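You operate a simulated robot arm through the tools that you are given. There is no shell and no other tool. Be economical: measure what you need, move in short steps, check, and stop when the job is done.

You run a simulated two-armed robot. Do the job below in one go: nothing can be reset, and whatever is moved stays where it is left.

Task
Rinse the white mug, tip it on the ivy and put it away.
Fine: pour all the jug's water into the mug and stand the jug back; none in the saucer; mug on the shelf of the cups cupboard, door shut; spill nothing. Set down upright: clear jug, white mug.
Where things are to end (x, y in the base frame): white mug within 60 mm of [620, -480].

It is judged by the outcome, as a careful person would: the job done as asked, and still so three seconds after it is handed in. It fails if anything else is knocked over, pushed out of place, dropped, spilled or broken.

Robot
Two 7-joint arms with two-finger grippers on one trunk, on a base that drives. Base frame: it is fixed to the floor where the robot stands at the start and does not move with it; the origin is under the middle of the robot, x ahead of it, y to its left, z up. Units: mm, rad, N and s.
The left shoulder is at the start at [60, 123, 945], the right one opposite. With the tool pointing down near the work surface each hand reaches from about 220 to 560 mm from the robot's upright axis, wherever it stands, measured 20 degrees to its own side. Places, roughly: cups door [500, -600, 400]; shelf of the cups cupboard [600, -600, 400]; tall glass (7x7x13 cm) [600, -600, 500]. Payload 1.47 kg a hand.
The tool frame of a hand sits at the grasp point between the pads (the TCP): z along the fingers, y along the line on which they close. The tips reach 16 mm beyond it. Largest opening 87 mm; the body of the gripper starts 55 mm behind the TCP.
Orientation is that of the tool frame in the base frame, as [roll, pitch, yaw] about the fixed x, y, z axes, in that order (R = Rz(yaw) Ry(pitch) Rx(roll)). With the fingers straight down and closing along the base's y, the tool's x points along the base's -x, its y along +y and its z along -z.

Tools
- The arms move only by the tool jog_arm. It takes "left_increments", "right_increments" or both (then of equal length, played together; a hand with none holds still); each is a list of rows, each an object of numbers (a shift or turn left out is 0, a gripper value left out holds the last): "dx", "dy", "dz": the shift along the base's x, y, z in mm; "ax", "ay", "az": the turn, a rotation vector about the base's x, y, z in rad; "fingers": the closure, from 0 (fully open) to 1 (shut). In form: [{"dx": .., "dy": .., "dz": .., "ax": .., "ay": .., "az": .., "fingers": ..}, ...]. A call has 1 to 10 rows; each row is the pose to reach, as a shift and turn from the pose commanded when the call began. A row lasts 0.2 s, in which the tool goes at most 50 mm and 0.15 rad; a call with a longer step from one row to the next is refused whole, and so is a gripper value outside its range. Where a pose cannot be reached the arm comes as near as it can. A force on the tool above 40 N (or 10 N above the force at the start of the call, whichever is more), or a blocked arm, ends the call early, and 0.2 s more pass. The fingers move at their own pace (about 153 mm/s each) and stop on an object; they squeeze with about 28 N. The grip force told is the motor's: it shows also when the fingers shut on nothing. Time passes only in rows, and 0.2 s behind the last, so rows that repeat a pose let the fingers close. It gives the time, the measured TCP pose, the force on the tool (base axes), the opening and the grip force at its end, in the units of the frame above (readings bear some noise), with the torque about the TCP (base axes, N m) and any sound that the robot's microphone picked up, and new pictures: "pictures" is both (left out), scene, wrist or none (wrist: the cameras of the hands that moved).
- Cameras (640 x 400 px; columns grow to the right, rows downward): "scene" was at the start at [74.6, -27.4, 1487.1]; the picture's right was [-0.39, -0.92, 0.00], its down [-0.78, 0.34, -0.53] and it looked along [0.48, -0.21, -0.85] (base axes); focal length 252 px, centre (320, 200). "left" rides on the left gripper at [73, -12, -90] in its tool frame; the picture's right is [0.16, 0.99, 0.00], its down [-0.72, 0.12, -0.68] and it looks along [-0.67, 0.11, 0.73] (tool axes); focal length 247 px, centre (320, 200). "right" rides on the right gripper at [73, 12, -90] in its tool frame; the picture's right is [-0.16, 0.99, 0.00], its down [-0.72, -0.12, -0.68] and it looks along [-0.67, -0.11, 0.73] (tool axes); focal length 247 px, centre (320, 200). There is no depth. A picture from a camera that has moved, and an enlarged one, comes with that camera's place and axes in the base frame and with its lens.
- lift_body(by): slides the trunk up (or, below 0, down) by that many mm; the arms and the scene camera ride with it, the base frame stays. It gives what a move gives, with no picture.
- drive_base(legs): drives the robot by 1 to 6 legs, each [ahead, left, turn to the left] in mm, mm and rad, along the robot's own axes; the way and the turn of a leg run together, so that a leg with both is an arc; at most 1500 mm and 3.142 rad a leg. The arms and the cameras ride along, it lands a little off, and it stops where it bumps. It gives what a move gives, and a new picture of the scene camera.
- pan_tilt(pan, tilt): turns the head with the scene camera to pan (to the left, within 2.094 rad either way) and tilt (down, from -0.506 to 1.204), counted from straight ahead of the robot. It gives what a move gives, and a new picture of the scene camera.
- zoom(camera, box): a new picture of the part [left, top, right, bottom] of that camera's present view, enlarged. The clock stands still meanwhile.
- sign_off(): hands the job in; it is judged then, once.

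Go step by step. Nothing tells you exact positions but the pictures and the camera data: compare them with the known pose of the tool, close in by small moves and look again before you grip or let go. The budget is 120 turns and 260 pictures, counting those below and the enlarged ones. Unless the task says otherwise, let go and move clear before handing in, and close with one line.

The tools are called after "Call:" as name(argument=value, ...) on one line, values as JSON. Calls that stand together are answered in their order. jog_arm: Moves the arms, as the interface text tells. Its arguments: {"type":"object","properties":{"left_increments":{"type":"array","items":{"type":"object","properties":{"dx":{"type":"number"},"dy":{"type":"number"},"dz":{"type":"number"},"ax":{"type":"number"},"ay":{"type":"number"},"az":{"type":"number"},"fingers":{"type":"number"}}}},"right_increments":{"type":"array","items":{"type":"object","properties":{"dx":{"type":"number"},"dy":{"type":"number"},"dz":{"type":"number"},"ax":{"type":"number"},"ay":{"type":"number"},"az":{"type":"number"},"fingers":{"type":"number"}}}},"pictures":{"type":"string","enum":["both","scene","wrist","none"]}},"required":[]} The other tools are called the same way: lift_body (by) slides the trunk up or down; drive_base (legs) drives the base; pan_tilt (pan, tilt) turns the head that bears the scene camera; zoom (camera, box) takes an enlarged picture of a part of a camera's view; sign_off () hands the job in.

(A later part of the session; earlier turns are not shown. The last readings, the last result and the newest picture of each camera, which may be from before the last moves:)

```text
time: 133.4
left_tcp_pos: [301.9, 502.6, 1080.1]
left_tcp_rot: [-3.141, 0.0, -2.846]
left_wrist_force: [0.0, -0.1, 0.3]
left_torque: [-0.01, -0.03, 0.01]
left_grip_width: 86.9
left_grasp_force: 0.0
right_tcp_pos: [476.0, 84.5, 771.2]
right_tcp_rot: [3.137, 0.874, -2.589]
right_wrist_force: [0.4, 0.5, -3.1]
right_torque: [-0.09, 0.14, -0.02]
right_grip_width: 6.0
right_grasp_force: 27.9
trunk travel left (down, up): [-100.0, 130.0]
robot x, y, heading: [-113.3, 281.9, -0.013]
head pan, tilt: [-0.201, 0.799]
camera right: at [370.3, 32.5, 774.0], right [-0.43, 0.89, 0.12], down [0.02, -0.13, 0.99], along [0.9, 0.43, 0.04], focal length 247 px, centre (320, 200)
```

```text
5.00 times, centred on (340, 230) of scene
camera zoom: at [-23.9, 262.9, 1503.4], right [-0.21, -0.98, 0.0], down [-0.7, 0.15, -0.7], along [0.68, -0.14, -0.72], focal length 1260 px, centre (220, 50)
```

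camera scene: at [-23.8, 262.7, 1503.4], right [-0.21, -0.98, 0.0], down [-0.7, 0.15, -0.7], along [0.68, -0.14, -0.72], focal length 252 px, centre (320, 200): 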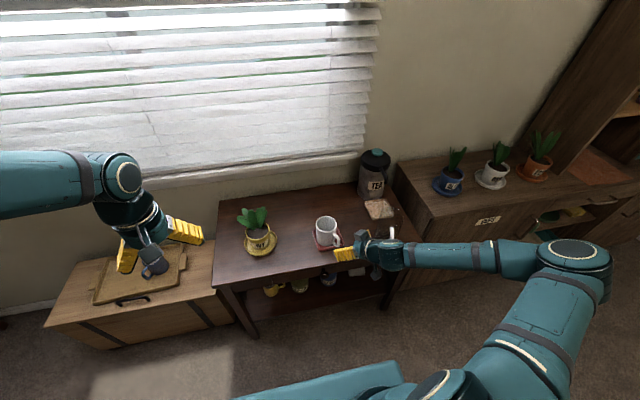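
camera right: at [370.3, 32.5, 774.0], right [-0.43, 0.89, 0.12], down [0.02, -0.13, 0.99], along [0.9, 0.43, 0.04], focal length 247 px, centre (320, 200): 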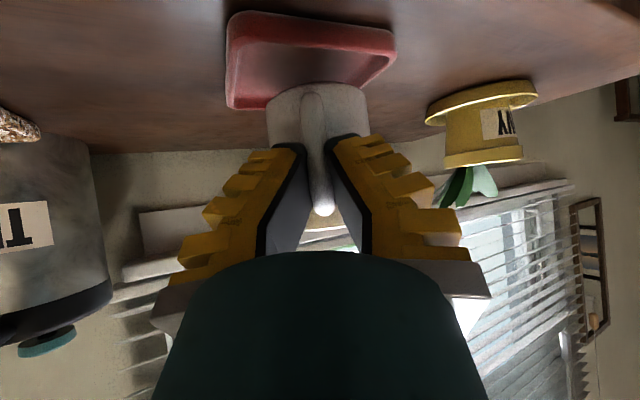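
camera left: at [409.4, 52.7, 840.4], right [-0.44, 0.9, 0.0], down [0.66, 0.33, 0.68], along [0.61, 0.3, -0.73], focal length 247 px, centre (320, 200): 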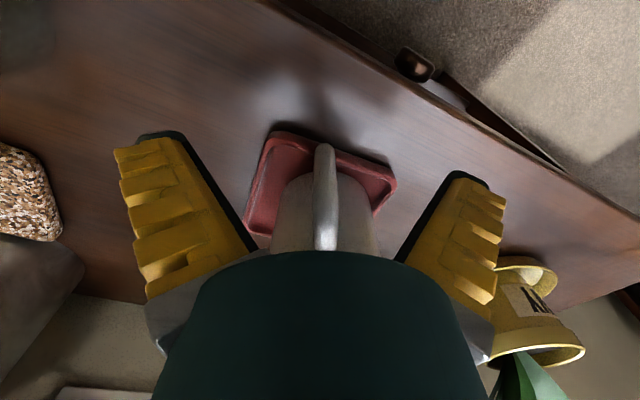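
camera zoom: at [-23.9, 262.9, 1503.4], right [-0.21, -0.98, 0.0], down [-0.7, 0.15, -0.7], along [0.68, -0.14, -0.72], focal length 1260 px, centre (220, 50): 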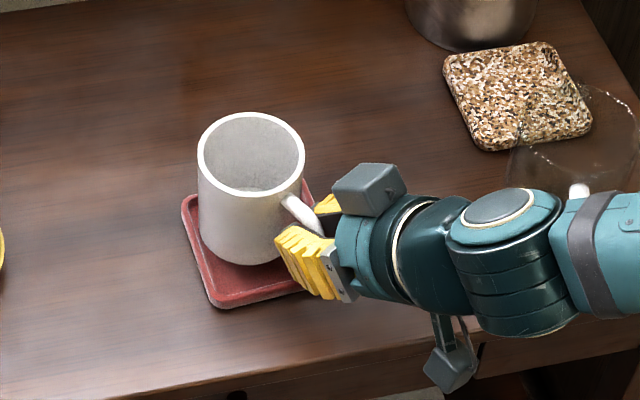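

The mug is secure. Raising it clear and driving back and to the right side of the cupboard.

Call:
jog_arm(right_increments=[{"dz": 30}, {"dz": 60}, {"dz": 90}, {"dz": 120}, {"dz": 150}, {"dz": 180}, {"dz": 200}], pictures="none")

Call:
drive_base(legs=[[-160, 0, 0.01], [0, -1450, 0]])

Call:
pan_tilt(pan=0.4, tilt=0.75)

```text
time: 135.0
left_tcp_pos: [302.5, 503.9, 1080.3]
left_tcp_rot: [-3.141, 0.0, -2.847]
left_wrist_force: [-0.4, 0.5, 0.2]
left_torque: [-0.01, -0.01, 0.0]
left_grip_width: 87.1
left_grasp_force: 0.0
right_tcp_pos: [474.8, 85.5, 971.7]
right_tcp_rot: [3.133, 0.873, -2.59]
right_wrist_force: [0.2, -0.2, -2.6]
right_torque: [-0.11, 0.14, -0.01]
right_grip_width: 5.9
right_grasp_force: 28.0
trunk travel left (down, up): [-100.0, 130.0]
robot x, y, heading: [-115.9, 280.1, -0.007]
head pan, tilt: [-0.201, 0.799]
```

```text
time: 148.8
left_tcp_pos: [138.0, -942.0, 1078.3]
left_tcp_rot: [-3.14, 0.001, -2.844]
left_wrist_force: [-0.6, 0.1, 0.0]
left_torque: [0.02, 0.02, -0.02]
left_grip_width: 87.1
left_grasp_force: 0.0
right_tcp_pos: [312.1, -1360.8, 970.6]
right_tcp_rot: [3.137, 0.871, -2.586]
right_wrist_force: [-0.7, 0.3, -3.2]
right_torque: [-0.07, 0.17, -0.02]
right_grip_width: 6.1
right_grasp_force: 28.0
trunk travel left (down, up): [-100.0, 130.0]
robot x, y, heading: [-277.1, -1166.6, -0.003]
head pan, tilt: [-0.201, 0.799]
camera scene: at [-186.7, -1184.7, 1503.4], right [-0.2, -0.98, 0.0], down [-0.7, 0.14, -0.7], along [0.68, -0.14, -0.72], focal length 252 px, centre (320, 200)
```

scene: 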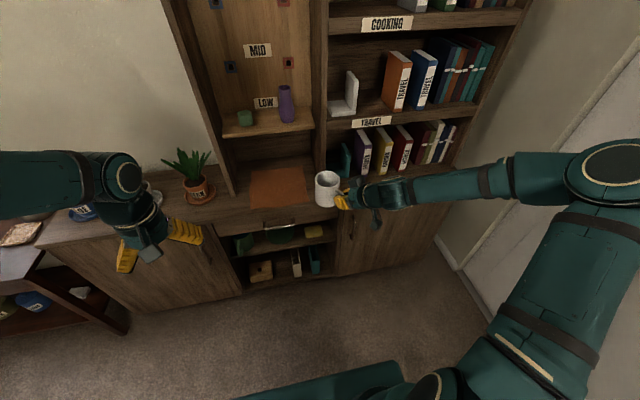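

```text
time: 149.8
left_tcp_pos: [137.7, -942.0, 1078.6]
left_tcp_rot: [-3.141, 0.0, -2.841]
left_wrist_force: [-0.1, -0.3, 0.3]
left_torque: [0.01, 0.01, 0.01]
left_grip_width: 86.8
left_grasp_force: 0.1
right_tcp_pos: [312.7, -1360.9, 969.1]
right_tcp_rot: [3.137, 0.872, -2.585]
right_wrist_force: [-0.1, 0.2, -1.3]
right_torque: [-0.07, 0.14, 0.0]
right_grip_width: 6.1
right_grasp_force: 28.2
trunk travel left (down, up): [-100.0, 130.0]
robot x, y, heading: [-276.9, -1170.8, -0.005]
head pan, tilt: [0.4, 0.75]
camera scene: at [-189.3, -1136.3, 1507.4], right [0.39, -0.92, 0.0], down [-0.63, -0.26, -0.73], along [0.67, 0.28, -0.68], focal length 252 px, centre (320, 200)
```

scene: 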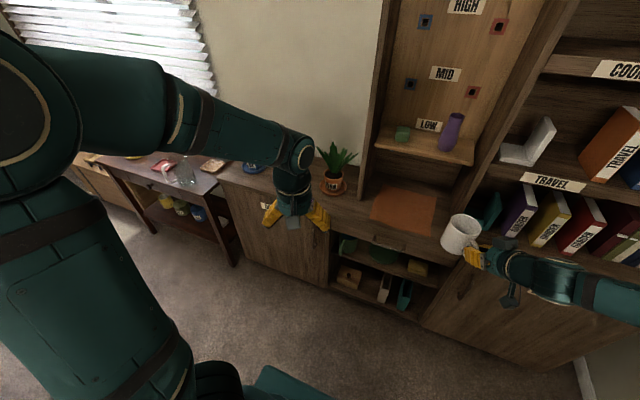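

Now I'll pull the mug hand back a bit, lower the trunk, and turn the left hand forward for the door handle.

Call:
jog_arm(right_increments=[{"dx": -20, "dy": -8}, {"dx": -40, "dy": -16}, {"dx": -60, "dy": -24}, {"dx": -80, "dy": -32}, {"dx": -100, "dy": -40}], pictures="none")

Call:
lift_body(by=-100)

Call:
jog_arm(left_increments=[{"ay": -0.14, "dx": 10, "dy": 10, "dz": -10}, {"ay": -0.28, "dx": 20, "dy": 20, "dz": -20}, {"ay": -0.42, "dx": 30, "dy": 30, "dz": -35}, {"ay": -0.56, "dx": 40, "dy": 40, "dz": -50}, {"ay": -0.7, "dx": 50, "dy": 45, "dz": -70}, {"ay": -0.84, "dx": 60, "dy": 50, "dz": -90}, {"ay": -0.98, "dx": 70, "dy": 50, "dz": -110}, {"ay": -1.12, "dx": 80, "dy": 50, "dz": -130}, {"ay": -1.26, "dx": 90, "dy": 50, "dz": -150}, {"ay": -1.4, "dx": 100, "dy": 50, "dz": -170}], pictures="scene")

```text
time: 151.1
left_tcp_pos: [137.2, -943.0, 1080.9]
left_tcp_rot: [-3.14, -0.001, -2.842]
left_wrist_force: [0.6, 0.6, 0.2]
left_torque: [0.06, -0.02, 0.01]
left_grip_width: 87.1
left_grasp_force: 0.0
right_tcp_pos: [211.2, -1400.9, 968.8]
right_tcp_rot: [3.137, 0.873, -2.585]
right_wrist_force: [-0.2, 0.2, -2.6]
right_torque: [-0.08, 0.17, 0.01]
right_grip_width: 5.9
right_grasp_force: 27.9
trunk travel left (down, up): [-100.0, 130.0]
robot x, y, heading: [-277.1, -1168.4, -0.004]
head pan, tilt: [0.4, 0.75]
```

```text
time: 152.4
left_tcp_pos: [137.4, -943.0, 978.6]
left_tcp_rot: [-3.141, -0.001, -2.842]
left_wrist_force: [-0.3, -0.3, 0.7]
left_torque: [-0.01, 0.02, -0.01]
left_grip_width: 86.9
left_grasp_force: 0.1
right_tcp_pos: [212.1, -1399.6, 870.2]
right_tcp_rot: [3.135, 0.872, -2.583]
right_wrist_force: [-0.6, -0.5, -2.0]
right_torque: [-0.09, 0.16, -0.01]
right_grip_width: 6.0
right_grasp_force: 28.0
trunk travel left (down, up): [0.0, 230.0]
robot x, y, heading: [-278.9, -1166.2, -0.005]
head pan, tilt: [0.4, 0.75]
```

```text
time: 154.8
left_tcp_pos: [266.6, -895.0, 901.9]
left_tcp_rot: [2.421, 1.314, 2.244]
left_wrist_force: [0.4, -0.1, -0.1]
left_torque: [-0.04, 0.01, 0.05]
left_grip_width: 87.1
left_grasp_force: 0.0
left hand out of reach, approached as far as the arm can: row 5, 6, 8, 9, 10
right_tcp_pos: [211.5, -1401.5, 867.2]
right_tcp_rot: [3.133, 0.87, -2.588]
right_wrist_force: [0.6, -0.6, -3.1]
right_torque: [-0.02, 0.16, 0.03]
right_grip_width: 6.2
right_grasp_force: 28.1
trunk travel left (down, up): [0.0, 230.0]
robot x, y, heading: [-280.4, -1167.8, -0.004]
head pan, tilt: [0.4, 0.75]
stopped in row 10 (left hand): the arm was blocked; the commanded pose is now the measured one
camera scene: at [-188.6, -1137.3, 1407.5], right [0.39, -0.92, 0.0], down [-0.63, -0.26, -0.73], along [0.67, 0.28, -0.68], focal length 252 px, centre (320, 200)
```

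scene: 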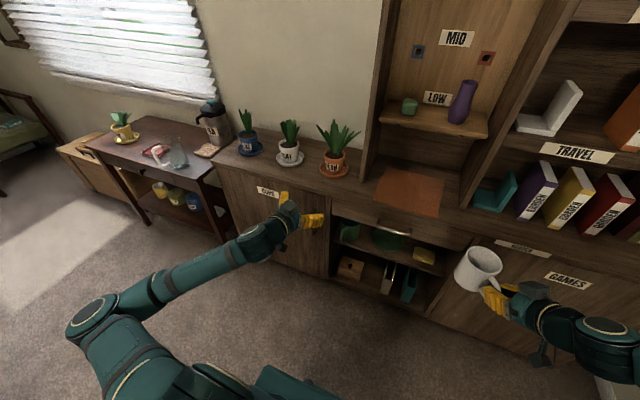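

Call:
jog_arm(left_increments=[{"dz": -40, "ax": -0.05, "ay": -0.05, "az": 0.02}, {"dz": -80, "ax": -0.1, "ay": -0.1, "az": 0.05}, {"dz": -120, "ax": -0.15, "ay": -0.14, "az": 0.07}, {"dz": -160, "ax": -0.184, "ay": -0.175, "az": 0.08}, {"dz": -200, "dy": 15, "ax": -0.184, "ay": -0.175, "az": 0.08}, {"dz": -240, "dy": 30, "ax": -0.184, "ay": -0.175, "az": 0.08}, {"dz": -280, "dy": 50, "ax": -0.184, "ay": -0.175, "az": 0.08}], pictures="both")

```text
time: 156.4
left_tcp_pos: [251.6, -785.4, 648.4]
left_tcp_rot: [2.532, 1.557, 2.399]
left_wrist_force: [-0.1, 0.5, 0.3]
left_torque: [0.04, -0.01, 0.01]
left_grip_width: 87.2
left_grasp_force: 0.0
left hand out of reach, approached as far as the arm can: row 2, 3, 4, 5, 6, 7
right_tcp_pos: [210.6, -1400.6, 869.5]
right_tcp_rot: [3.137, 0.873, -2.583]
right_wrist_force: [0.6, 0.1, -1.7]
right_torque: [-0.09, 0.16, 0.01]
right_grip_width: 6.1
right_grasp_force: 28.4
trunk travel left (down, up): [0.0, 230.0]
robot x, y, heading: [-273.9, -1167.3, -0.001]
head pan, tilt: [0.4, 0.75]
camera scene: at [-189.0, -1136.2, 1407.4], right [0.39, -0.92, 0.0], down [-0.63, -0.26, -0.73], along [0.67, 0.28, -0.68], focal length 252 px, centre (320, 200)
camera left: at [160.9, -783.8, 576.8], right [0.13, 0.98, -0.15], down [-0.65, 0.2, 0.73], along [0.75, 0.0, 0.66], focal length 247 px, centre (320, 200)
```

scene: 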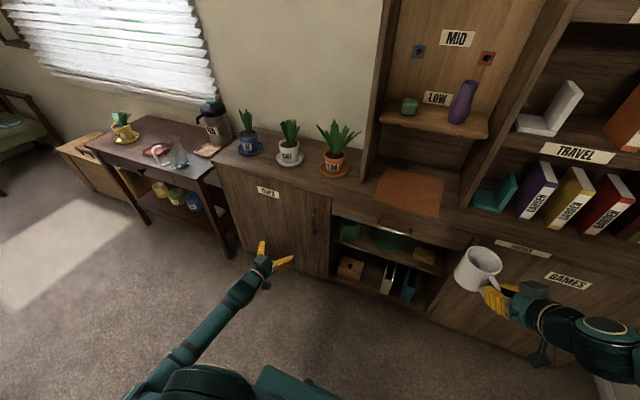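
left: 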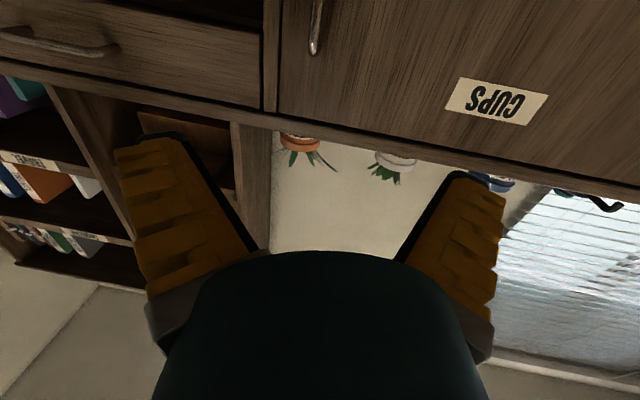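

Call:
zoom(camera="scene", box=[270, 180, 350, 280])

Call:
zoom(camera="left", box=[250, 0, 400, 100])

```text
4.00 times, centred on (310, 230) of scene
camera zoom: at [-189.0, -1136.2, 1407.4], right [0.39, -0.92, 0.0], down [-0.63, -0.26, -0.73], along [0.67, 0.28, -0.68], focal length 1008 px, centre (360, 80)
```

zoom: 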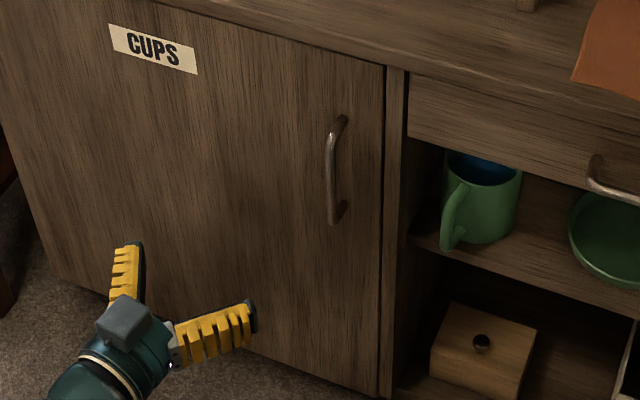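

```text
4.00 times, centred on (325, 50) of left
camera zoom: at [160.9, -783.8, 576.8], right [0.13, 0.98, -0.15], down [-0.65, 0.2, 0.73], along [0.75, 0.0, 0.66], focal length 988 px, centre (300, 800)
```

zoom: 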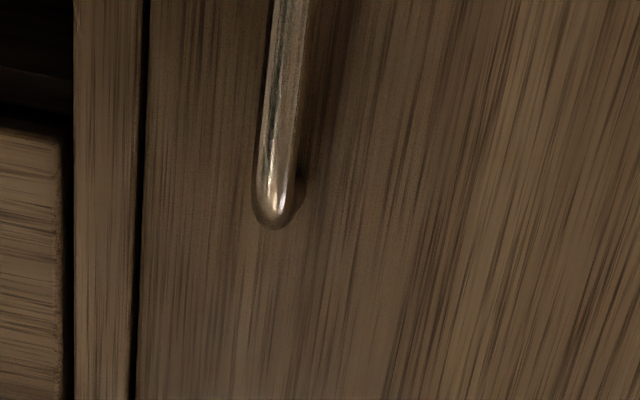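

Handle bar measured at about [485,-823], z 500–640. Driving ahead and setting the left hand in front of it.

Call:
drive_base(legs=[[165, 0, 0]])

Call:
jog_arm(left_increments=[{"dy": -10, "dz": -20}, {"dy": -20, "dz": -40}, {"dy": -30, "dz": -60}, {"dy": -36, "dz": -78}], pictures="both")

Call:
zoom(camera="scene", box=[230, 180, 350, 290])

```text
time: 157.8
left_tcp_pos: [415.2, -785.1, 647.1]
left_tcp_rot: [2.583, 1.556, 2.449]
left_wrist_force: [1.1, -0.9, -0.9]
left_torque: [0.01, -0.01, 0.0]
left_grip_width: 86.9
left_grasp_force: 0.1
right_tcp_pos: [377.3, -1399.4, 869.0]
right_tcp_rot: [3.135, 0.87, -2.582]
right_wrist_force: [1.7, -0.3, -2.9]
right_torque: [-0.06, 0.15, 0.02]
right_grip_width: 6.2
right_grasp_force: 27.9
trunk travel left (down, up): [0.0, 230.0]
robot x, y, heading: [-111.3, -1169.0, -0.005]
head pan, tilt: [0.4, 0.75]
camera scene: at [-23.7, -1136.1, 1407.3], right [0.39, -0.92, 0.0], down [-0.63, -0.27, -0.73], along [0.67, 0.29, -0.68], focal length 252 px, centre (320, 200)
```

scene: 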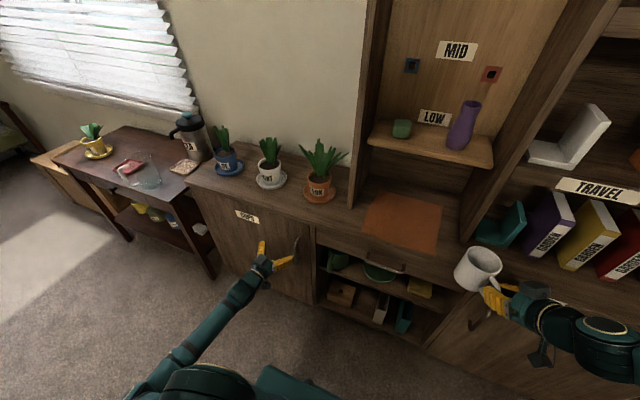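

```text
time: 158.8
left_tcp_pos: [416.0, -818.7, 568.1]
left_tcp_rot: [2.563, 1.557, 2.433]
left_wrist_force: [-0.2, -0.1, -0.8]
left_torque: [-0.03, 0.03, -0.01]
left_grip_width: 87.0
left_grasp_force: 0.1
right_tcp_pos: [376.5, -1399.1, 868.9]
right_tcp_rot: [3.137, 0.874, -2.583]
right_wrist_force: [-0.7, -0.1, -2.6]
right_torque: [-0.09, 0.18, 0.0]
right_grip_width: 6.1
right_grasp_force: 27.8
trunk travel left (down, up): [0.0, 230.0]
robot x, y, heading: [-112.5, -1162.1, 0.002]
head pan, tilt: [0.4, 0.75]
camera scene: at [-24.2, -1136.0, 1407.4], right [0.39, -0.92, 0.0], down [-0.63, -0.27, -0.73], along [0.67, 0.29, -0.68], focal length 252 px, centre (320, 200)
camera left: at [325.0, -817.7, 498.2], right [0.13, 0.98, -0.15], down [-0.65, 0.2, 0.73], along [0.75, 0.0, 0.66], focal length 247 px, centre (320, 200)
```

scene: 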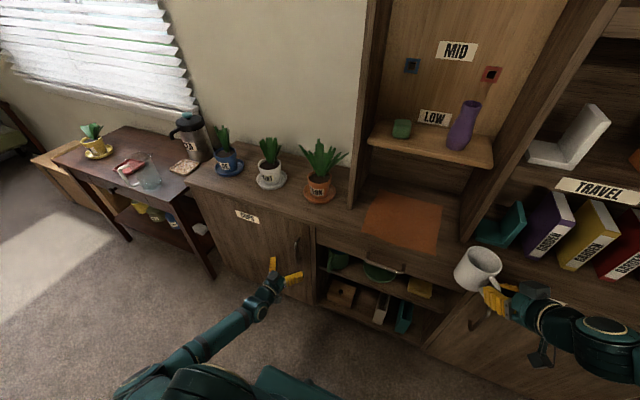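
left: 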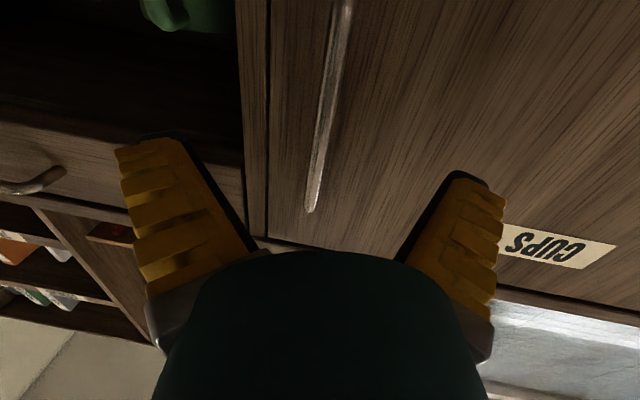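

```text
3.64 times, centred on (290, 235) of scene
camera zoom: at [-24.2, -1136.0, 1407.4], right [0.39, -0.92, 0.0], down [-0.63, -0.27, -0.73], along [0.67, 0.29, -0.68], focal length 917 px, centre (429, 73)
```

zoom: 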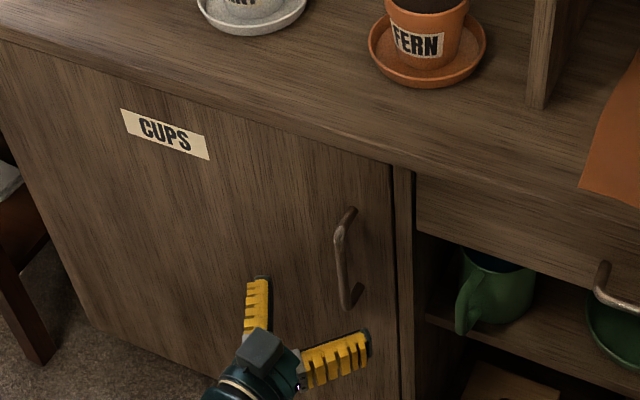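

Handle is in line with the tool, about 65 mm ahead. Advancing.

Call:
jog_arm(left_increments=[{"dx": 20, "dy": -1}, {"dx": 40, "dy": -3}, {"dx": 54, "dy": -4}, {"dx": 62, "dy": -4}], pictures="wrist")

Call:
zoom(camera="scene", box=[250, 200, 350, 290])

```text
time: 159.8
left_tcp_pos: [478.5, -823.1, 568.4]
left_tcp_rot: [2.562, 1.557, 2.431]
left_wrist_force: [0.1, -0.9, 0.3]
left_torque: [0.0, -0.03, 0.01]
left_grip_width: 86.7
left_grasp_force: 0.1
right_tcp_pos: [377.1, -1398.9, 869.0]
right_tcp_rot: [3.137, 0.871, -2.583]
right_wrist_force: [0.6, -1.1, -3.5]
right_torque: [-0.06, 0.13, -0.01]
right_grip_width: 6.1
right_grasp_force: 27.4
trunk travel left (down, up): [0.0, 230.0]
robot x, y, heading: [-115.2, -1167.1, 0.004]
head pan, tilt: [0.4, 0.75]
camera left: at [387.0, -822.7, 498.3], right [0.13, 0.98, -0.15], down [-0.65, 0.2, 0.73], along [0.75, 0.0, 0.66], focal length 247 px, centre (320, 200)
```

left: 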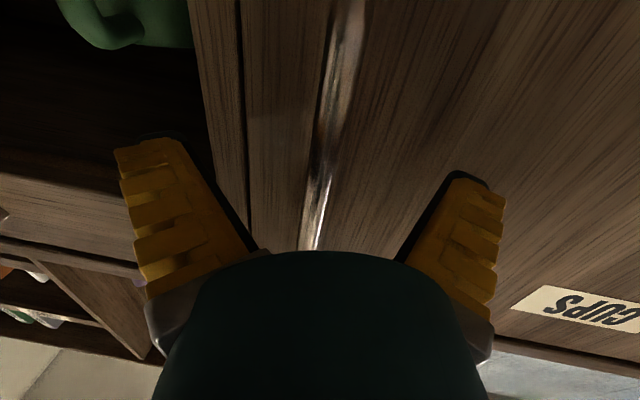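

```text
4.44 times, centred on (300, 245) of scene
camera zoom: at [-24.2, -1136.1, 1407.4], right [0.39, -0.92, 0.0], down [-0.63, -0.27, -0.73], along [0.67, 0.29, -0.68], focal length 1120 px, centre (409, 0)
```

zoom: 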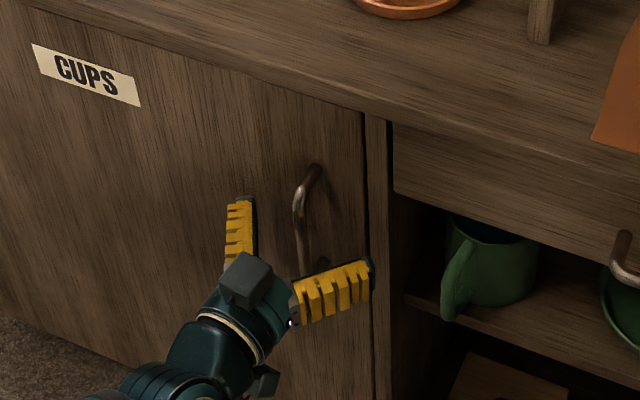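

The bar is between the fingers; closing.

Call:
jog_arm(left_increments=[{"fingers": 0.5}, {"fingers": 0.8}, {"fingers": 1.0}, {"fingers": 1.0}, {"fingers": 1.0}], pictures="wrist")

Call:
zoom(camera="scene", box=[250, 200, 350, 290])

```text
time: 161.0
left_tcp_pos: [478.0, -825.6, 570.1]
left_tcp_rot: [2.58, 1.556, 2.446]
left_wrist_force: [-0.6, -7.1, -0.5]
left_torque: [-0.09, -0.02, 0.09]
left_grip_width: 5.7
left_grasp_force: 29.2
right_tcp_pos: [377.3, -1398.3, 869.4]
right_tcp_rot: [3.134, 0.872, -2.583]
right_wrist_force: [0.4, 0.4, -3.7]
right_torque: [-0.1, 0.15, 0.0]
right_grip_width: 6.0
right_grasp_force: 28.2
trunk travel left (down, up): [0.0, 230.0]
robot x, y, heading: [-112.5, -1168.3, -0.0]
head pan, tilt: [0.4, 0.75]
camera left: at [387.1, -824.0, 498.6], right [0.13, 0.98, -0.15], down [-0.65, 0.2, 0.73], along [0.75, 0.0, 0.66], focal length 247 px, centre (320, 200)
```

left: 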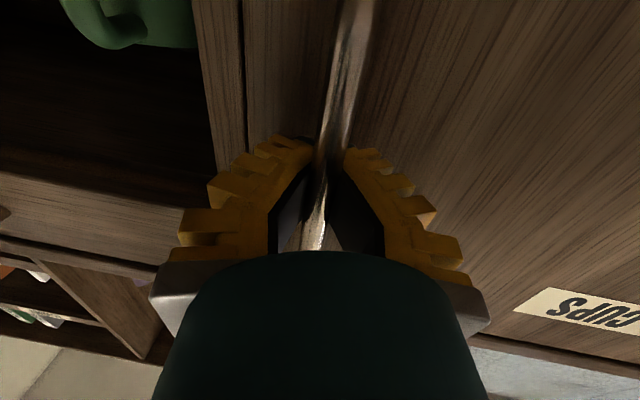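

```text
4.44 times, centred on (300, 245) of scene
camera zoom: at [-24.2, -1136.6, 1407.4], right [0.39, -0.92, 0.0], down [-0.63, -0.27, -0.73], along [0.67, 0.29, -0.68], focal length 1120 px, centre (409, 0)
```

zoom: 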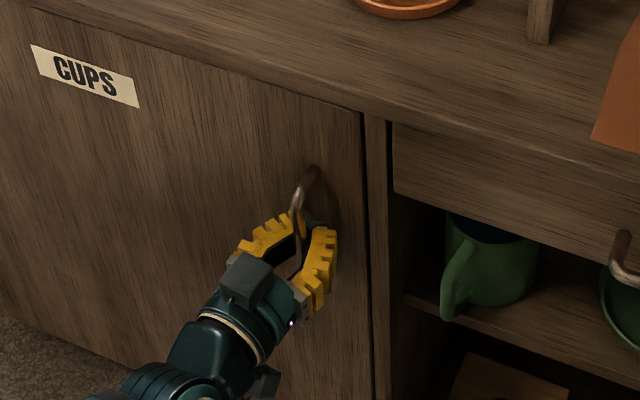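

Gripped on the bar. Testing a small pull along the door's arc.

Call:
jog_arm(left_increments=[{"dx": -10, "dy": 0.5, "az": -0.02}, {"dx": -20, "dy": 1.5, "az": -0.04}, {"dx": -30, "dy": 2.5, "az": -0.06}, {"dx": -40, "dy": 4, "az": -0.08}, {"dx": -50, "dy": 5, "az": -0.1}, {"dx": -60, "dy": 6.5, "az": -0.12}], pictures="none")

Call:
zoom(camera="scene", box=[230, 180, 350, 290])

```text
time: 162.4
left_tcp_pos: [418.6, -816.7, 569.4]
left_tcp_rot: [2.522, 1.557, 2.273]
left_wrist_force: [-0.9, -3.1, 1.2]
left_torque: [-0.03, 0.05, 0.05]
left_grip_width: 0.1
left_grasp_force: 28.5
right_tcp_pos: [378.0, -1397.4, 869.4]
right_tcp_rot: [3.134, 0.872, -2.584]
right_wrist_force: [0.9, -0.5, -2.8]
right_torque: [-0.09, 0.15, 0.01]
right_grip_width: 5.8
right_grasp_force: 28.1
trunk travel left (down, up): [0.0, 230.0]
robot x, y, heading: [-107.6, -1170.2, 0.002]
head pan, tilt: [0.4, 0.75]
```

```text
3.64 times, centred on (290, 235) of scene
camera zoom: at [-24.4, -1136.2, 1407.4], right [0.39, -0.92, 0.0], down [-0.63, -0.27, -0.73], along [0.67, 0.29, -0.68], focal length 917 px, centre (429, 73)
```

zoom: 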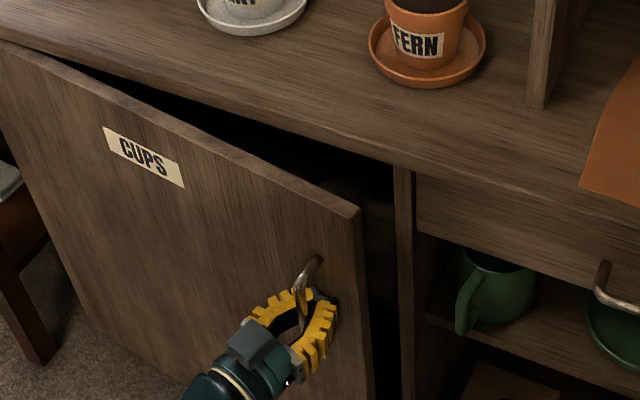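

The door opened some way, then the bar slipped out at the fingertips. I'll reopen the fingers and regrip deeper.

Call:
jog_arm(left_increments=[{"fingers": 0.6}, {"fingers": 0.3}, {"fingers": 0.3}], pictures="wrist")

Call:
zoom(camera="scene", box=[250, 210, 350, 300])

```text
time: 163.2
left_tcp_pos: [417.9, -816.6, 568.8]
left_tcp_rot: [2.55, 1.557, 2.299]
left_wrist_force: [0.6, -0.2, -0.1]
left_torque: [-0.02, 0.02, 0.0]
left_grip_width: 65.5
left_grasp_force: 3.3
right_tcp_pos: [376.3, -1398.2, 867.5]
right_tcp_rot: [3.137, 0.873, -2.581]
right_wrist_force: [0.5, 0.1, -3.0]
right_torque: [-0.09, 0.12, 0.01]
right_grip_width: 6.1
right_grasp_force: 28.3
trunk travel left (down, up): [0.0, 230.0]
robot x, y, heading: [-114.6, -1168.9, -0.003]
head pan, tilt: [0.4, 0.75]
camera left: at [327.8, -805.3, 498.5], right [0.24, 0.96, -0.15], down [-0.62, 0.27, 0.73], along [0.74, -0.09, 0.66], focal length 247 px, centre (320, 200)
```

left: 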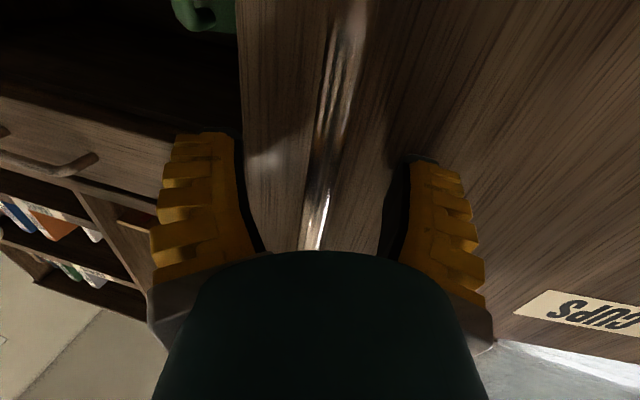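

```text
4.44 times, centred on (300, 255) of scene
camera zoom: at [-24.3, -1136.1, 1407.4], right [0.39, -0.92, 0.0], down [-0.63, -0.27, -0.73], along [0.67, 0.29, -0.68], focal length 1120 px, centre (409, -44)
```

zoom: 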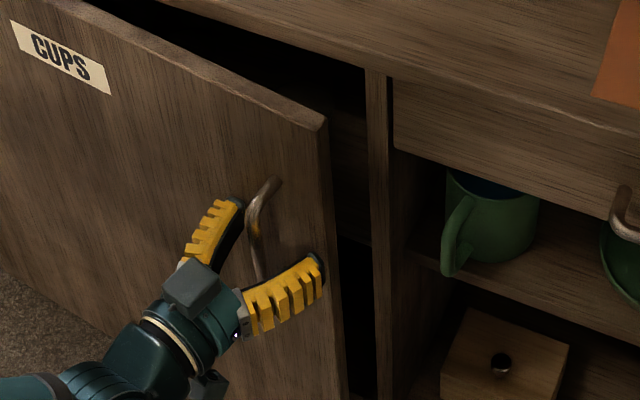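

Call:
jog_arm(left_increments=[{"dx": 8, "dy": -2}, {"dx": 16, "dy": -4}, {"dx": 16, "dy": -4, "fingers": 0.7}, {"dx": 16, "dy": -4, "fingers": 1.0}, {"dx": 16, "dy": -4, "fingers": 1.0}, {"dx": 16, "dy": -4, "fingers": 1.0}], pictures="wrist")

Call:
zoom(camera="scene", box=[250, 210, 350, 300])

```text
time: 164.6
left_tcp_pos: [433.3, -822.6, 570.1]
left_tcp_rot: [2.559, 1.557, 2.306]
left_wrist_force: [-0.1, -0.2, -0.6]
left_torque: [0.02, 0.0, -0.03]
left_grip_width: 0.2
left_grasp_force: 28.2
right_tcp_pos: [376.9, -1398.4, 868.5]
right_tcp_rot: [3.137, 0.872, -2.584]
right_wrist_force: [-0.2, 0.3, -3.0]
right_torque: [-0.06, 0.16, -0.04]
right_grip_width: 6.2
right_grasp_force: 27.9
trunk travel left (down, up): [0.0, 230.0]
robot x, y, heading: [-113.5, -1167.4, 0.002]
head pan, tilt: [0.4, 0.75]
camera left: at [343.7, -810.9, 499.0], right [0.24, 0.96, -0.15], down [-0.62, 0.27, 0.73], along [0.74, -0.09, 0.66], focal length 247 px, centre (320, 200)
```

left: 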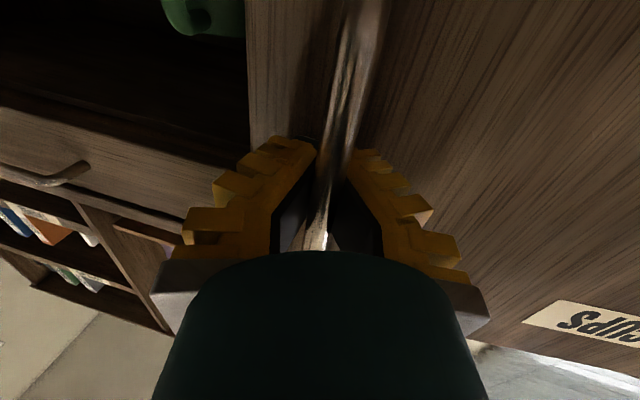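

```text
4.44 times, centred on (300, 255) of scene
camera zoom: at [-24.3, -1136.1, 1407.4], right [0.39, -0.92, 0.0], down [-0.63, -0.27, -0.73], along [0.67, 0.29, -0.68], focal length 1120 px, centre (409, -44)
```

zoom: 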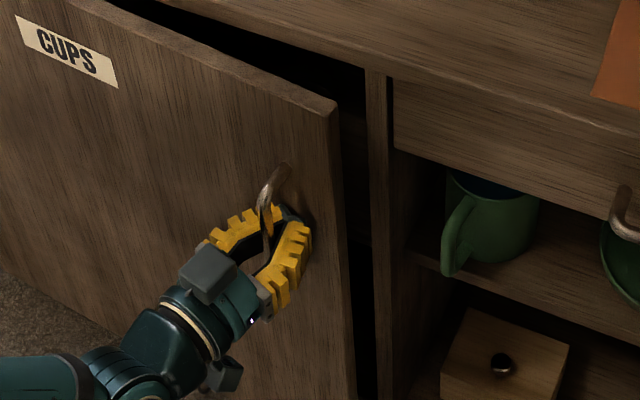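

It's unclear whether the bar is caged between the fingers; a small pull will tell.

Call:
jog_arm(left_increments=[{"dx": -10, "dy": 1}, {"dx": -20, "dy": 2}, {"dx": -30, "dy": 4}, {"dx": -40, "dy": 6}], pictures="none")

Call:
zoom(camera="scene", box=[250, 210, 350, 300])

```text
time: 165.6
left_tcp_pos: [393.5, -816.6, 570.8]
left_tcp_rot: [2.555, 1.556, 2.301]
left_wrist_force: [0.3, 2.0, 0.5]
left_torque: [0.02, 0.01, -0.05]
left_grip_width: 0.0
left_grasp_force: 28.4
right_tcp_pos: [377.7, -1397.9, 869.6]
right_tcp_rot: [3.138, 0.872, -2.583]
right_wrist_force: [-1.1, -1.2, -2.7]
right_torque: [-0.09, 0.2, 0.0]
right_grip_width: 5.9
right_grasp_force: 27.9
trunk travel left (down, up): [0.0, 230.0]
robot x, y, heading: [-114.1, -1167.3, 0.003]
head pan, tilt: [0.4, 0.75]
```

```text
4.44 times, centred on (300, 255) of scene
camera zoom: at [-24.3, -1135.9, 1407.4], right [0.39, -0.92, 0.0], down [-0.63, -0.27, -0.73], along [0.67, 0.29, -0.68], focal length 1120 px, centre (409, -44)
```

zoom: 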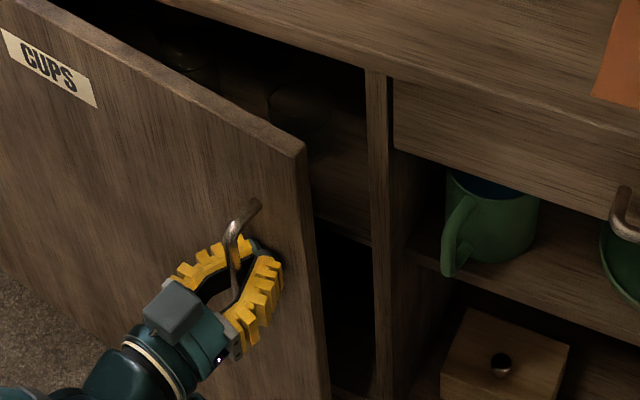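

The bar is caged by the closed fingers and the door follows. I'll keep pulling by driving the base back along the door's arc.

Call:
drive_base(legs=[[-86, 26, 0], [-105, 58, 0]])

```text
time: 167.7
left_tcp_pos: [201.8, -722.4, 571.4]
left_tcp_rot: [2.256, 1.55, 2.019]
left_wrist_force: [4.9, 5.9, -2.2]
left_torque: [0.02, 0.11, -0.13]
left_grip_width: 0.0
left_grasp_force: 29.1
right_tcp_pos: [183.7, -1312.9, 868.1]
right_tcp_rot: [3.133, 0.871, -2.581]
right_wrist_force: [0.1, -0.2, -2.9]
right_torque: [-0.08, 0.18, -0.01]
right_grip_width: 6.0
right_grasp_force: 27.7
trunk travel left (down, up): [0.0, 230.0]
robot x, y, heading: [-306.1, -1087.0, 0.003]
head pan, tilt: [0.4, 0.75]
stopped in leg 2: the force on the tool passed its limit at 42 N (the readings are from after the stop); the commanded pose is now the measured one
camera scene: at [-216.8, -1050.7, 1407.4], right [0.39, -0.92, 0.0], down [-0.63, -0.27, -0.73], along [0.67, 0.29, -0.68], focal length 252 px, centre (320, 200)
```

scene: 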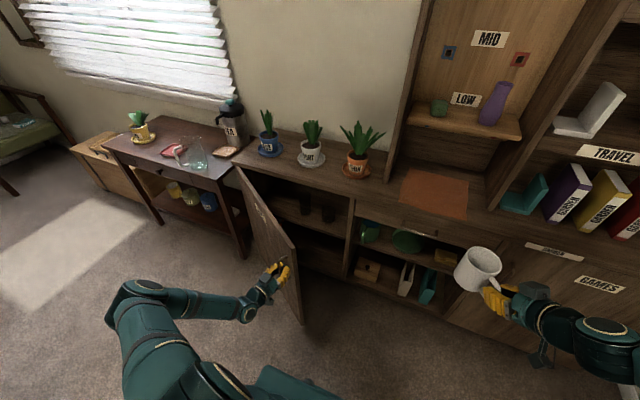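

The door is about 35° open. Continuing along the arc with the arm itself, turning the hand with the door.

Call:
jog_arm(left_increments=[{"dx": -12, "dy": 9, "az": -0.04}, {"dx": -24, "dy": 19, "az": -0.08}, {"dx": -36, "dy": 30, "az": -0.12}, {"dx": -48, "dy": 42, "az": -0.16}, {"dx": -60, "dy": 54, "az": -0.2}, {"dx": -72, "dy": 67, "az": -0.24}], pictures="scene")

```text
time: 169.1
left_tcp_pos: [130.7, -655.0, 570.9]
left_tcp_rot: [2.251, 1.553, 1.771]
left_wrist_force: [-0.2, 0.0, 0.3]
left_torque: [0.01, -0.03, -0.03]
left_grip_width: 0.0
left_grasp_force: 28.0
right_tcp_pos: [184.0, -1313.3, 868.8]
right_tcp_rot: [3.134, 0.87, -2.58]
right_wrist_force: [0.4, 1.0, -3.5]
right_torque: [-0.07, 0.14, 0.0]
right_grip_width: 6.1
right_grasp_force: 28.2
trunk travel left (down, up): [0.0, 230.0]
robot x, y, heading: [-307.0, -1084.5, -0.002]
head pan, tilt: [0.4, 0.75]
camera scene: at [-217.6, -1050.8, 1407.4], right [0.39, -0.92, 0.0], down [-0.63, -0.27, -0.73], along [0.67, 0.29, -0.68], focal length 252 px, centre (320, 200)
```

scene: 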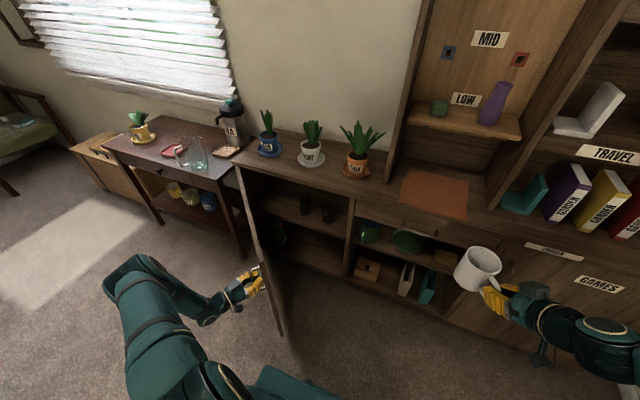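

Works well. Continuing to ~60–65°.

Call:
jog_arm(left_increments=[{"dx": -11, "dy": 12, "az": -0.04}, {"dx": -22, "dy": 25, "az": -0.08}, {"dx": -32, "dy": 38, "az": -0.12}, {"dx": -42, "dy": 52, "az": -0.16}, {"dx": -51, "dy": 66, "az": -0.2}, {"dx": -60, "dy": 81, "az": -0.24}, {"dx": -68, "dy": 97, "az": -0.28}, {"dx": -76, "dy": 114, "az": -0.32}], pictures="scene")

```text
time: 170.9
left_tcp_pos: [55.1, -541.9, 570.4]
left_tcp_rot: [2.218, 1.553, 1.417]
left_wrist_force: [-2.4, -0.5, -0.8]
left_torque: [-0.02, -0.01, 0.03]
left_grip_width: 0.3
left_grasp_force: 28.3
right_tcp_pos: [184.7, -1313.4, 868.0]
right_tcp_rot: [3.134, 0.872, -2.579]
right_wrist_force: [0.6, 0.2, -2.8]
right_torque: [-0.09, 0.14, -0.03]
right_grip_width: 6.2
right_grasp_force: 27.9
trunk travel left (down, up): [0.0, 230.0]
robot x, y, heading: [-302.9, -1085.7, 0.007]
head pan, tilt: [0.4, 0.75]
camera scene: at [-217.6, -1050.7, 1407.4], right [0.39, -0.92, 0.0], down [-0.63, -0.27, -0.73], along [0.67, 0.29, -0.68], focal length 252 px, centre (320, 200)
```

scene: 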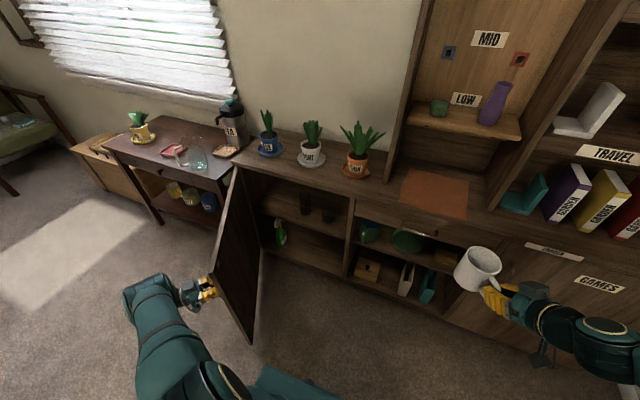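

About 64° open. A short drive left brings it further.

Call:
drive_base(legs=[[-14, 40, 0], [-12, 50, 0]])

Call:
zoom(camera="scene", box=[200, 140, 360, 290])

```text
time: 172.5
left_tcp_pos: [32.3, -482.7, 567.8]
left_tcp_rot: [2.738, 1.556, 1.933]
left_wrist_force: [-1.2, -1.1, -1.1]
left_torque: [-0.08, -0.05, 0.1]
left_grip_width: 0.1
left_grasp_force: 28.4
right_tcp_pos: [163.7, -1254.6, 868.9]
right_tcp_rot: [3.135, 0.872, -2.584]
right_wrist_force: [0.1, -0.5, -2.3]
right_torque: [-0.09, 0.18, 0.01]
right_grip_width: 6.0
right_grasp_force: 27.5
trunk travel left (down, up): [0.0, 230.0]
robot x, y, heading: [-323.3, -1021.2, 0.01]
head pan, tilt: [0.4, 0.75]
stopped in leg 2: the force on the tool passed its limit at 42 N (the readings are from after the stop); the commanded pose is now the measured one
camera scene: at [-236.5, -992.5, 1407.4], right [0.39, -0.92, 0.0], down [-0.63, -0.27, -0.73], along [0.67, 0.29, -0.68], focal length 252 px, centre (320, 200)
```

scene: 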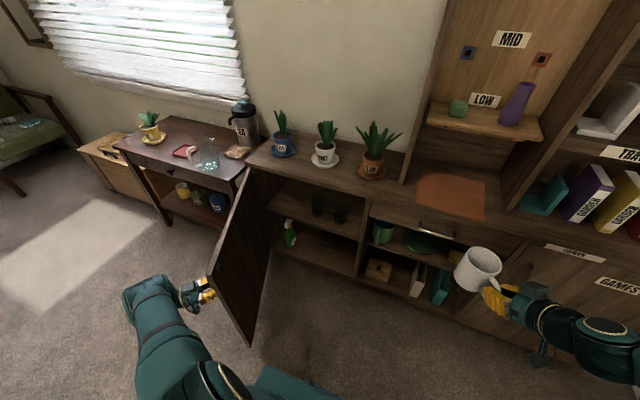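

```text
2.67 times, centred on (280, 215) of scene
camera zoom: at [-236.5, -992.5, 1407.4], right [0.39, -0.92, 0.0], down [-0.63, -0.27, -0.73], along [0.67, 0.29, -0.68], focal length 672 px, centre (427, 160)
```

zoom: 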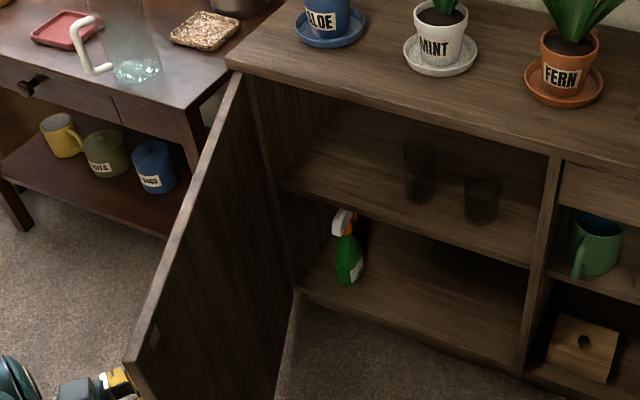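

The door is ~75° open and the shelf is visible, with two dark glasses to the right of the target spot. Releasing the handle and backing the left hand off along its axis.

Call:
jog_arm(left_increments=[{"fingers": 0.5}, {"fingers": 0.0}, {"fingers": 0.0}, {"dx": -12, "dy": 12}, {"dx": -25, "dy": 25}, {"dx": -38, "dy": 38}, {"dx": -52, "dy": 52}], pictures="both")

```text
time: 174.1
left_tcp_pos: [-21.5, -433.9, 570.6]
left_tcp_rot: [2.701, 1.558, 1.899]
left_wrist_force: [0.9, -0.1, -0.7]
left_torque: [-0.02, 0.01, 0.01]
left_grip_width: 87.1
left_grasp_force: 0.2
left hand out of reach, approached as far as the arm can: row 7
right_tcp_pos: [164.6, -1255.0, 868.7]
right_tcp_rot: [3.135, 0.872, -2.582]
right_wrist_force: [-0.2, 0.7, -3.1]
right_torque: [-0.09, 0.16, 0.01]
right_grip_width: 6.2
right_grasp_force: 28.2
trunk travel left (down, up): [0.0, 230.0]
robot x, y, heading: [-328.1, -1027.5, 0.004]
head pan, tilt: [0.4, 0.75]
camera scene: at [-237.0, -992.0, 1407.4], right [0.39, -0.92, 0.0], down [-0.63, -0.27, -0.73], along [0.67, 0.29, -0.68], focal length 252 px, centre (320, 200)
camera left: at [-94.0, -376.6, 499.6], right [0.71, 0.69, -0.15], down [-0.39, 0.56, 0.73], along [0.59, -0.46, 0.66], focal length 247 px, centre (320, 200)
```

scene: 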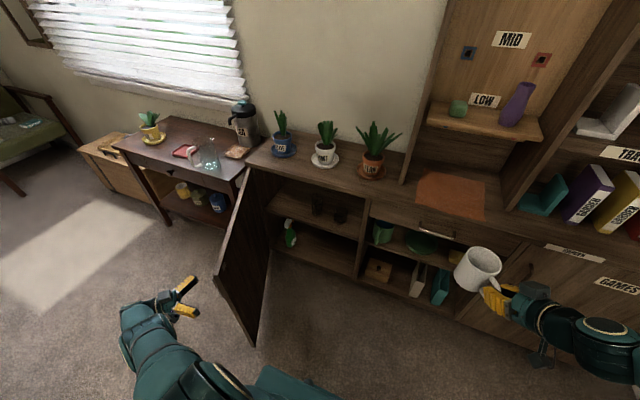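
left: 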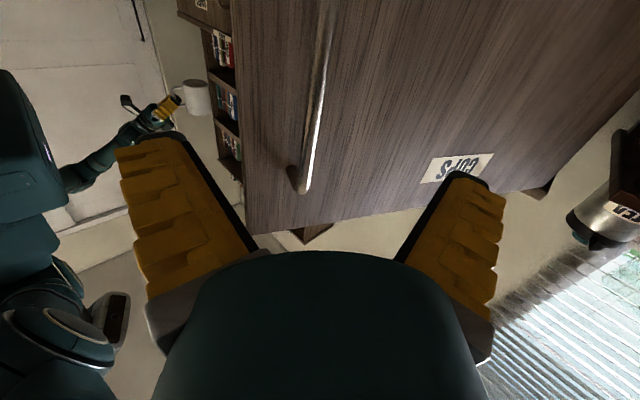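

Door is clear of the hand. Now I'll raise the left hand above the door and swing the mug hand down to the front, toward the cupboard opening.

Call:
jog_arm(left_increments=[{"dz": 40, "dx": -5}, {"dz": 80, "dx": -10}, {"dz": 120, "dx": -15}, {"dz": 160, "dx": -15}, {"dz": 200, "dx": -15}, {"dz": 240, "dx": -15}, {"dz": 280, "dx": -15}, {"dz": 310, "dx": -15}, {"dz": 330, "dx": -15}, {"dz": 340, "dx": -15}], right_increments=[{"dy": 35, "dz": -5}, {"dy": 70, "dz": -10}, {"dy": 105, "dz": -15}, {"dy": 140, "dz": -20}, {"dy": 175, "dz": -30}, {"dy": 210, "dz": -45}, {"dy": 245, "dz": -60}, {"dy": 280, "dz": -75}, {"dy": 315, "dz": -90}, {"dy": 345, "dz": -105}], pictures="scene")

```text
time: 176.3
left_tcp_pos: [-38.6, -433.8, 911.0]
left_tcp_rot: [2.693, 1.557, 1.89]
left_wrist_force: [-0.3, 0.3, 0.4]
left_torque: [-0.01, 0.0, 0.0]
left_grip_width: 86.9
left_grasp_force: 0.1
right_tcp_pos: [155.4, -1037.8, 786.6]
right_tcp_rot: [3.132, 0.873, -2.582]
right_wrist_force: [0.8, 0.1, -2.0]
right_torque: [-0.12, 0.14, -0.03]
right_grip_width: 5.9
right_grasp_force: 27.3
right hand out of reach, approached as far as the arm can: row 7, 8, 9, 10
trunk travel left (down, up): [0.0, 230.0]
robot x, y, heading: [-323.1, -1020.3, 0.001]
head pan, tilt: [0.4, 0.75]
camera scene: at [-236.8, -991.9, 1407.4], right [0.39, -0.92, 0.0], down [-0.63, -0.27, -0.73], along [0.67, 0.29, -0.68], focal length 252 px, centre (320, 200)
```

scene: 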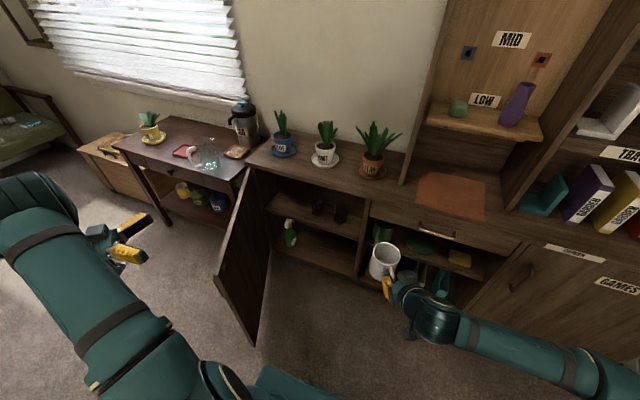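

Call:
jog_arm(right_increments=[{"dx": 30, "dz": -20}, {"dx": 60, "dz": -40}, {"dx": 90, "dz": -60}, {"dx": 110, "dz": -80, "dy": 25}, {"dx": 130, "dz": -100, "dy": 50}, {"dx": 140, "dz": -120, "dy": 80}, {"dx": 150, "dz": -140, "dy": 110}, {"dx": 155, "dz": -160, "dy": 145}, {"dx": 160, "dz": -180, "dy": 180}, {"dx": 160, "dz": -200, "dy": 215}], pictures="both")

```text
time: 178.5
left_tcp_pos: [-38.3, -433.7, 911.6]
left_tcp_rot: [2.681, 1.556, 1.877]
left_wrist_force: [0.9, -0.2, -0.2]
left_torque: [0.0, 0.01, -0.02]
left_grip_width: 87.0
left_grasp_force: 0.0
right_tcp_pos: [229.9, -1075.9, 698.2]
right_tcp_rot: [3.133, 0.872, -2.581]
right_wrist_force: [0.3, -0.2, -2.1]
right_torque: [-0.11, 0.15, 0.03]
right_grip_width: 6.2
right_grasp_force: 28.0
right hand out of reach, approached as far as the arm can: row 1, 2, 3, 4, 5, 6, 7, 8, 9, 10
trunk travel left (down, up): [0.0, 230.0]
robot x, y, heading: [-319.2, -1020.1, 0.004]
head pan, tilt: [0.4, 0.75]
camera scene: at [-236.7, -991.9, 1407.4], right [0.39, -0.92, 0.0], down [-0.63, -0.27, -0.73], along [0.67, 0.29, -0.68], focal length 252 px, centre (320, 200)
camera right: at [125.9, -1129.0, 700.7], right [-0.44, 0.89, 0.13], down [0.02, -0.13, 0.99], along [0.9, 0.44, 0.04], focal length 247 px, centre (320, 200)
```

scene: 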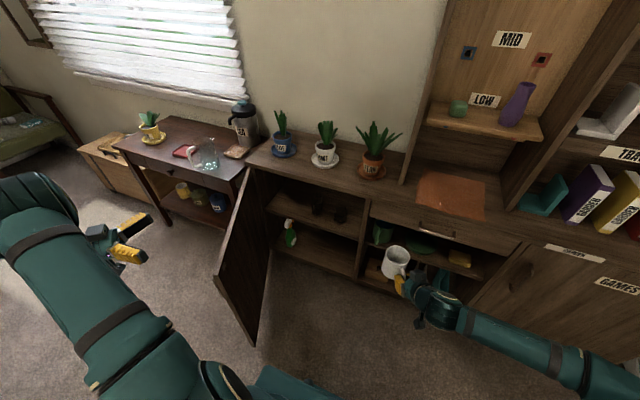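
right: 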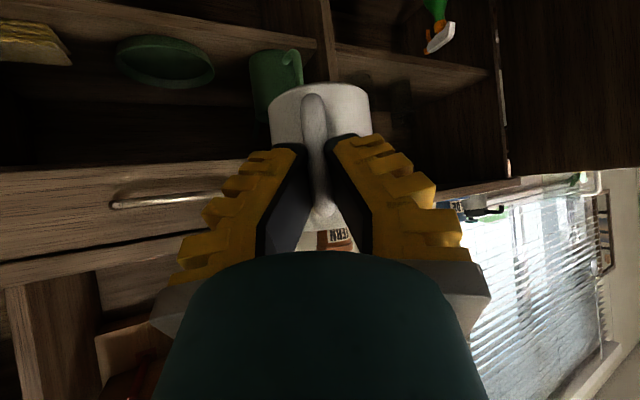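

The right arm needs more room on the left, so the door should open wider. I'll bring the left hand over to the door's inner side and push it further open.

Call:
jog_arm(left_increments=[{"dx": 10, "dy": -20, "az": 0.1, "fingers": 1.0}, {"dx": 22, "dy": -40, "az": 0.2, "fingers": 1.0}, {"dx": 34, "dy": -60, "az": 0.3, "fingers": 1.0}, {"dx": 46, "dy": -80, "az": 0.4, "fingers": 1.0}, {"dx": 58, "dy": -100, "az": 0.5, "fingers": 1.0}, {"dx": 70, "dy": -120, "az": 0.6, "fingers": 1.0}, {"dx": 80, "dy": -140, "az": 0.7, "fingers": 1.0}, {"dx": 90, "dy": -160, "az": 0.8, "fingers": 1.0}, {"dx": 100, "dy": -180, "az": 0.9, "fingers": 1.0}], pictures="scene")

```text
time: 180.5
left_tcp_pos: [66.4, -607.6, 907.9]
left_tcp_rot: [2.619, 1.556, 2.713]
left_wrist_force: [-0.2, -0.5, 0.2]
left_torque: [0.0, -0.02, -0.01]
left_grip_width: 0.0
left_grasp_force: 28.0
left hand out of reach, approached as far as the arm can: row 9
right_tcp_pos: [230.8, -1075.4, 697.6]
right_tcp_rot: [3.134, 0.871, -2.582]
right_wrist_force: [0.4, 0.2, -2.3]
right_torque: [-0.08, 0.16, 0.01]
right_grip_width: 6.2
right_grasp_force: 27.4
trunk travel left (down, up): [0.0, 230.0]
robot x, y, heading: [-329.0, -1021.5, 0.004]
head pan, tilt: [0.4, 0.75]
camera scene: at [-236.3, -991.8, 1407.4], right [0.39, -0.92, 0.0], down [-0.63, -0.27, -0.73], along [0.67, 0.29, -0.68], focal length 252 px, centre (320, 200)
```

scene: 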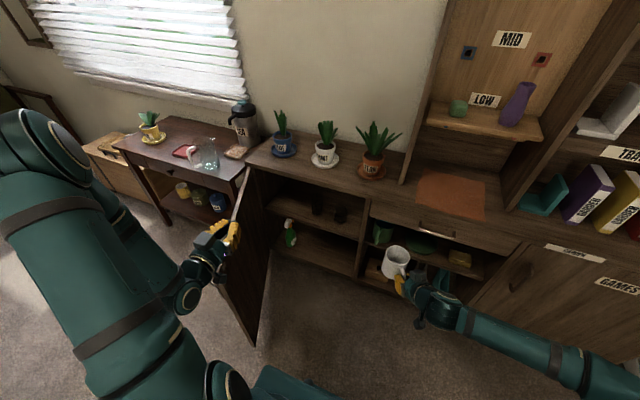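

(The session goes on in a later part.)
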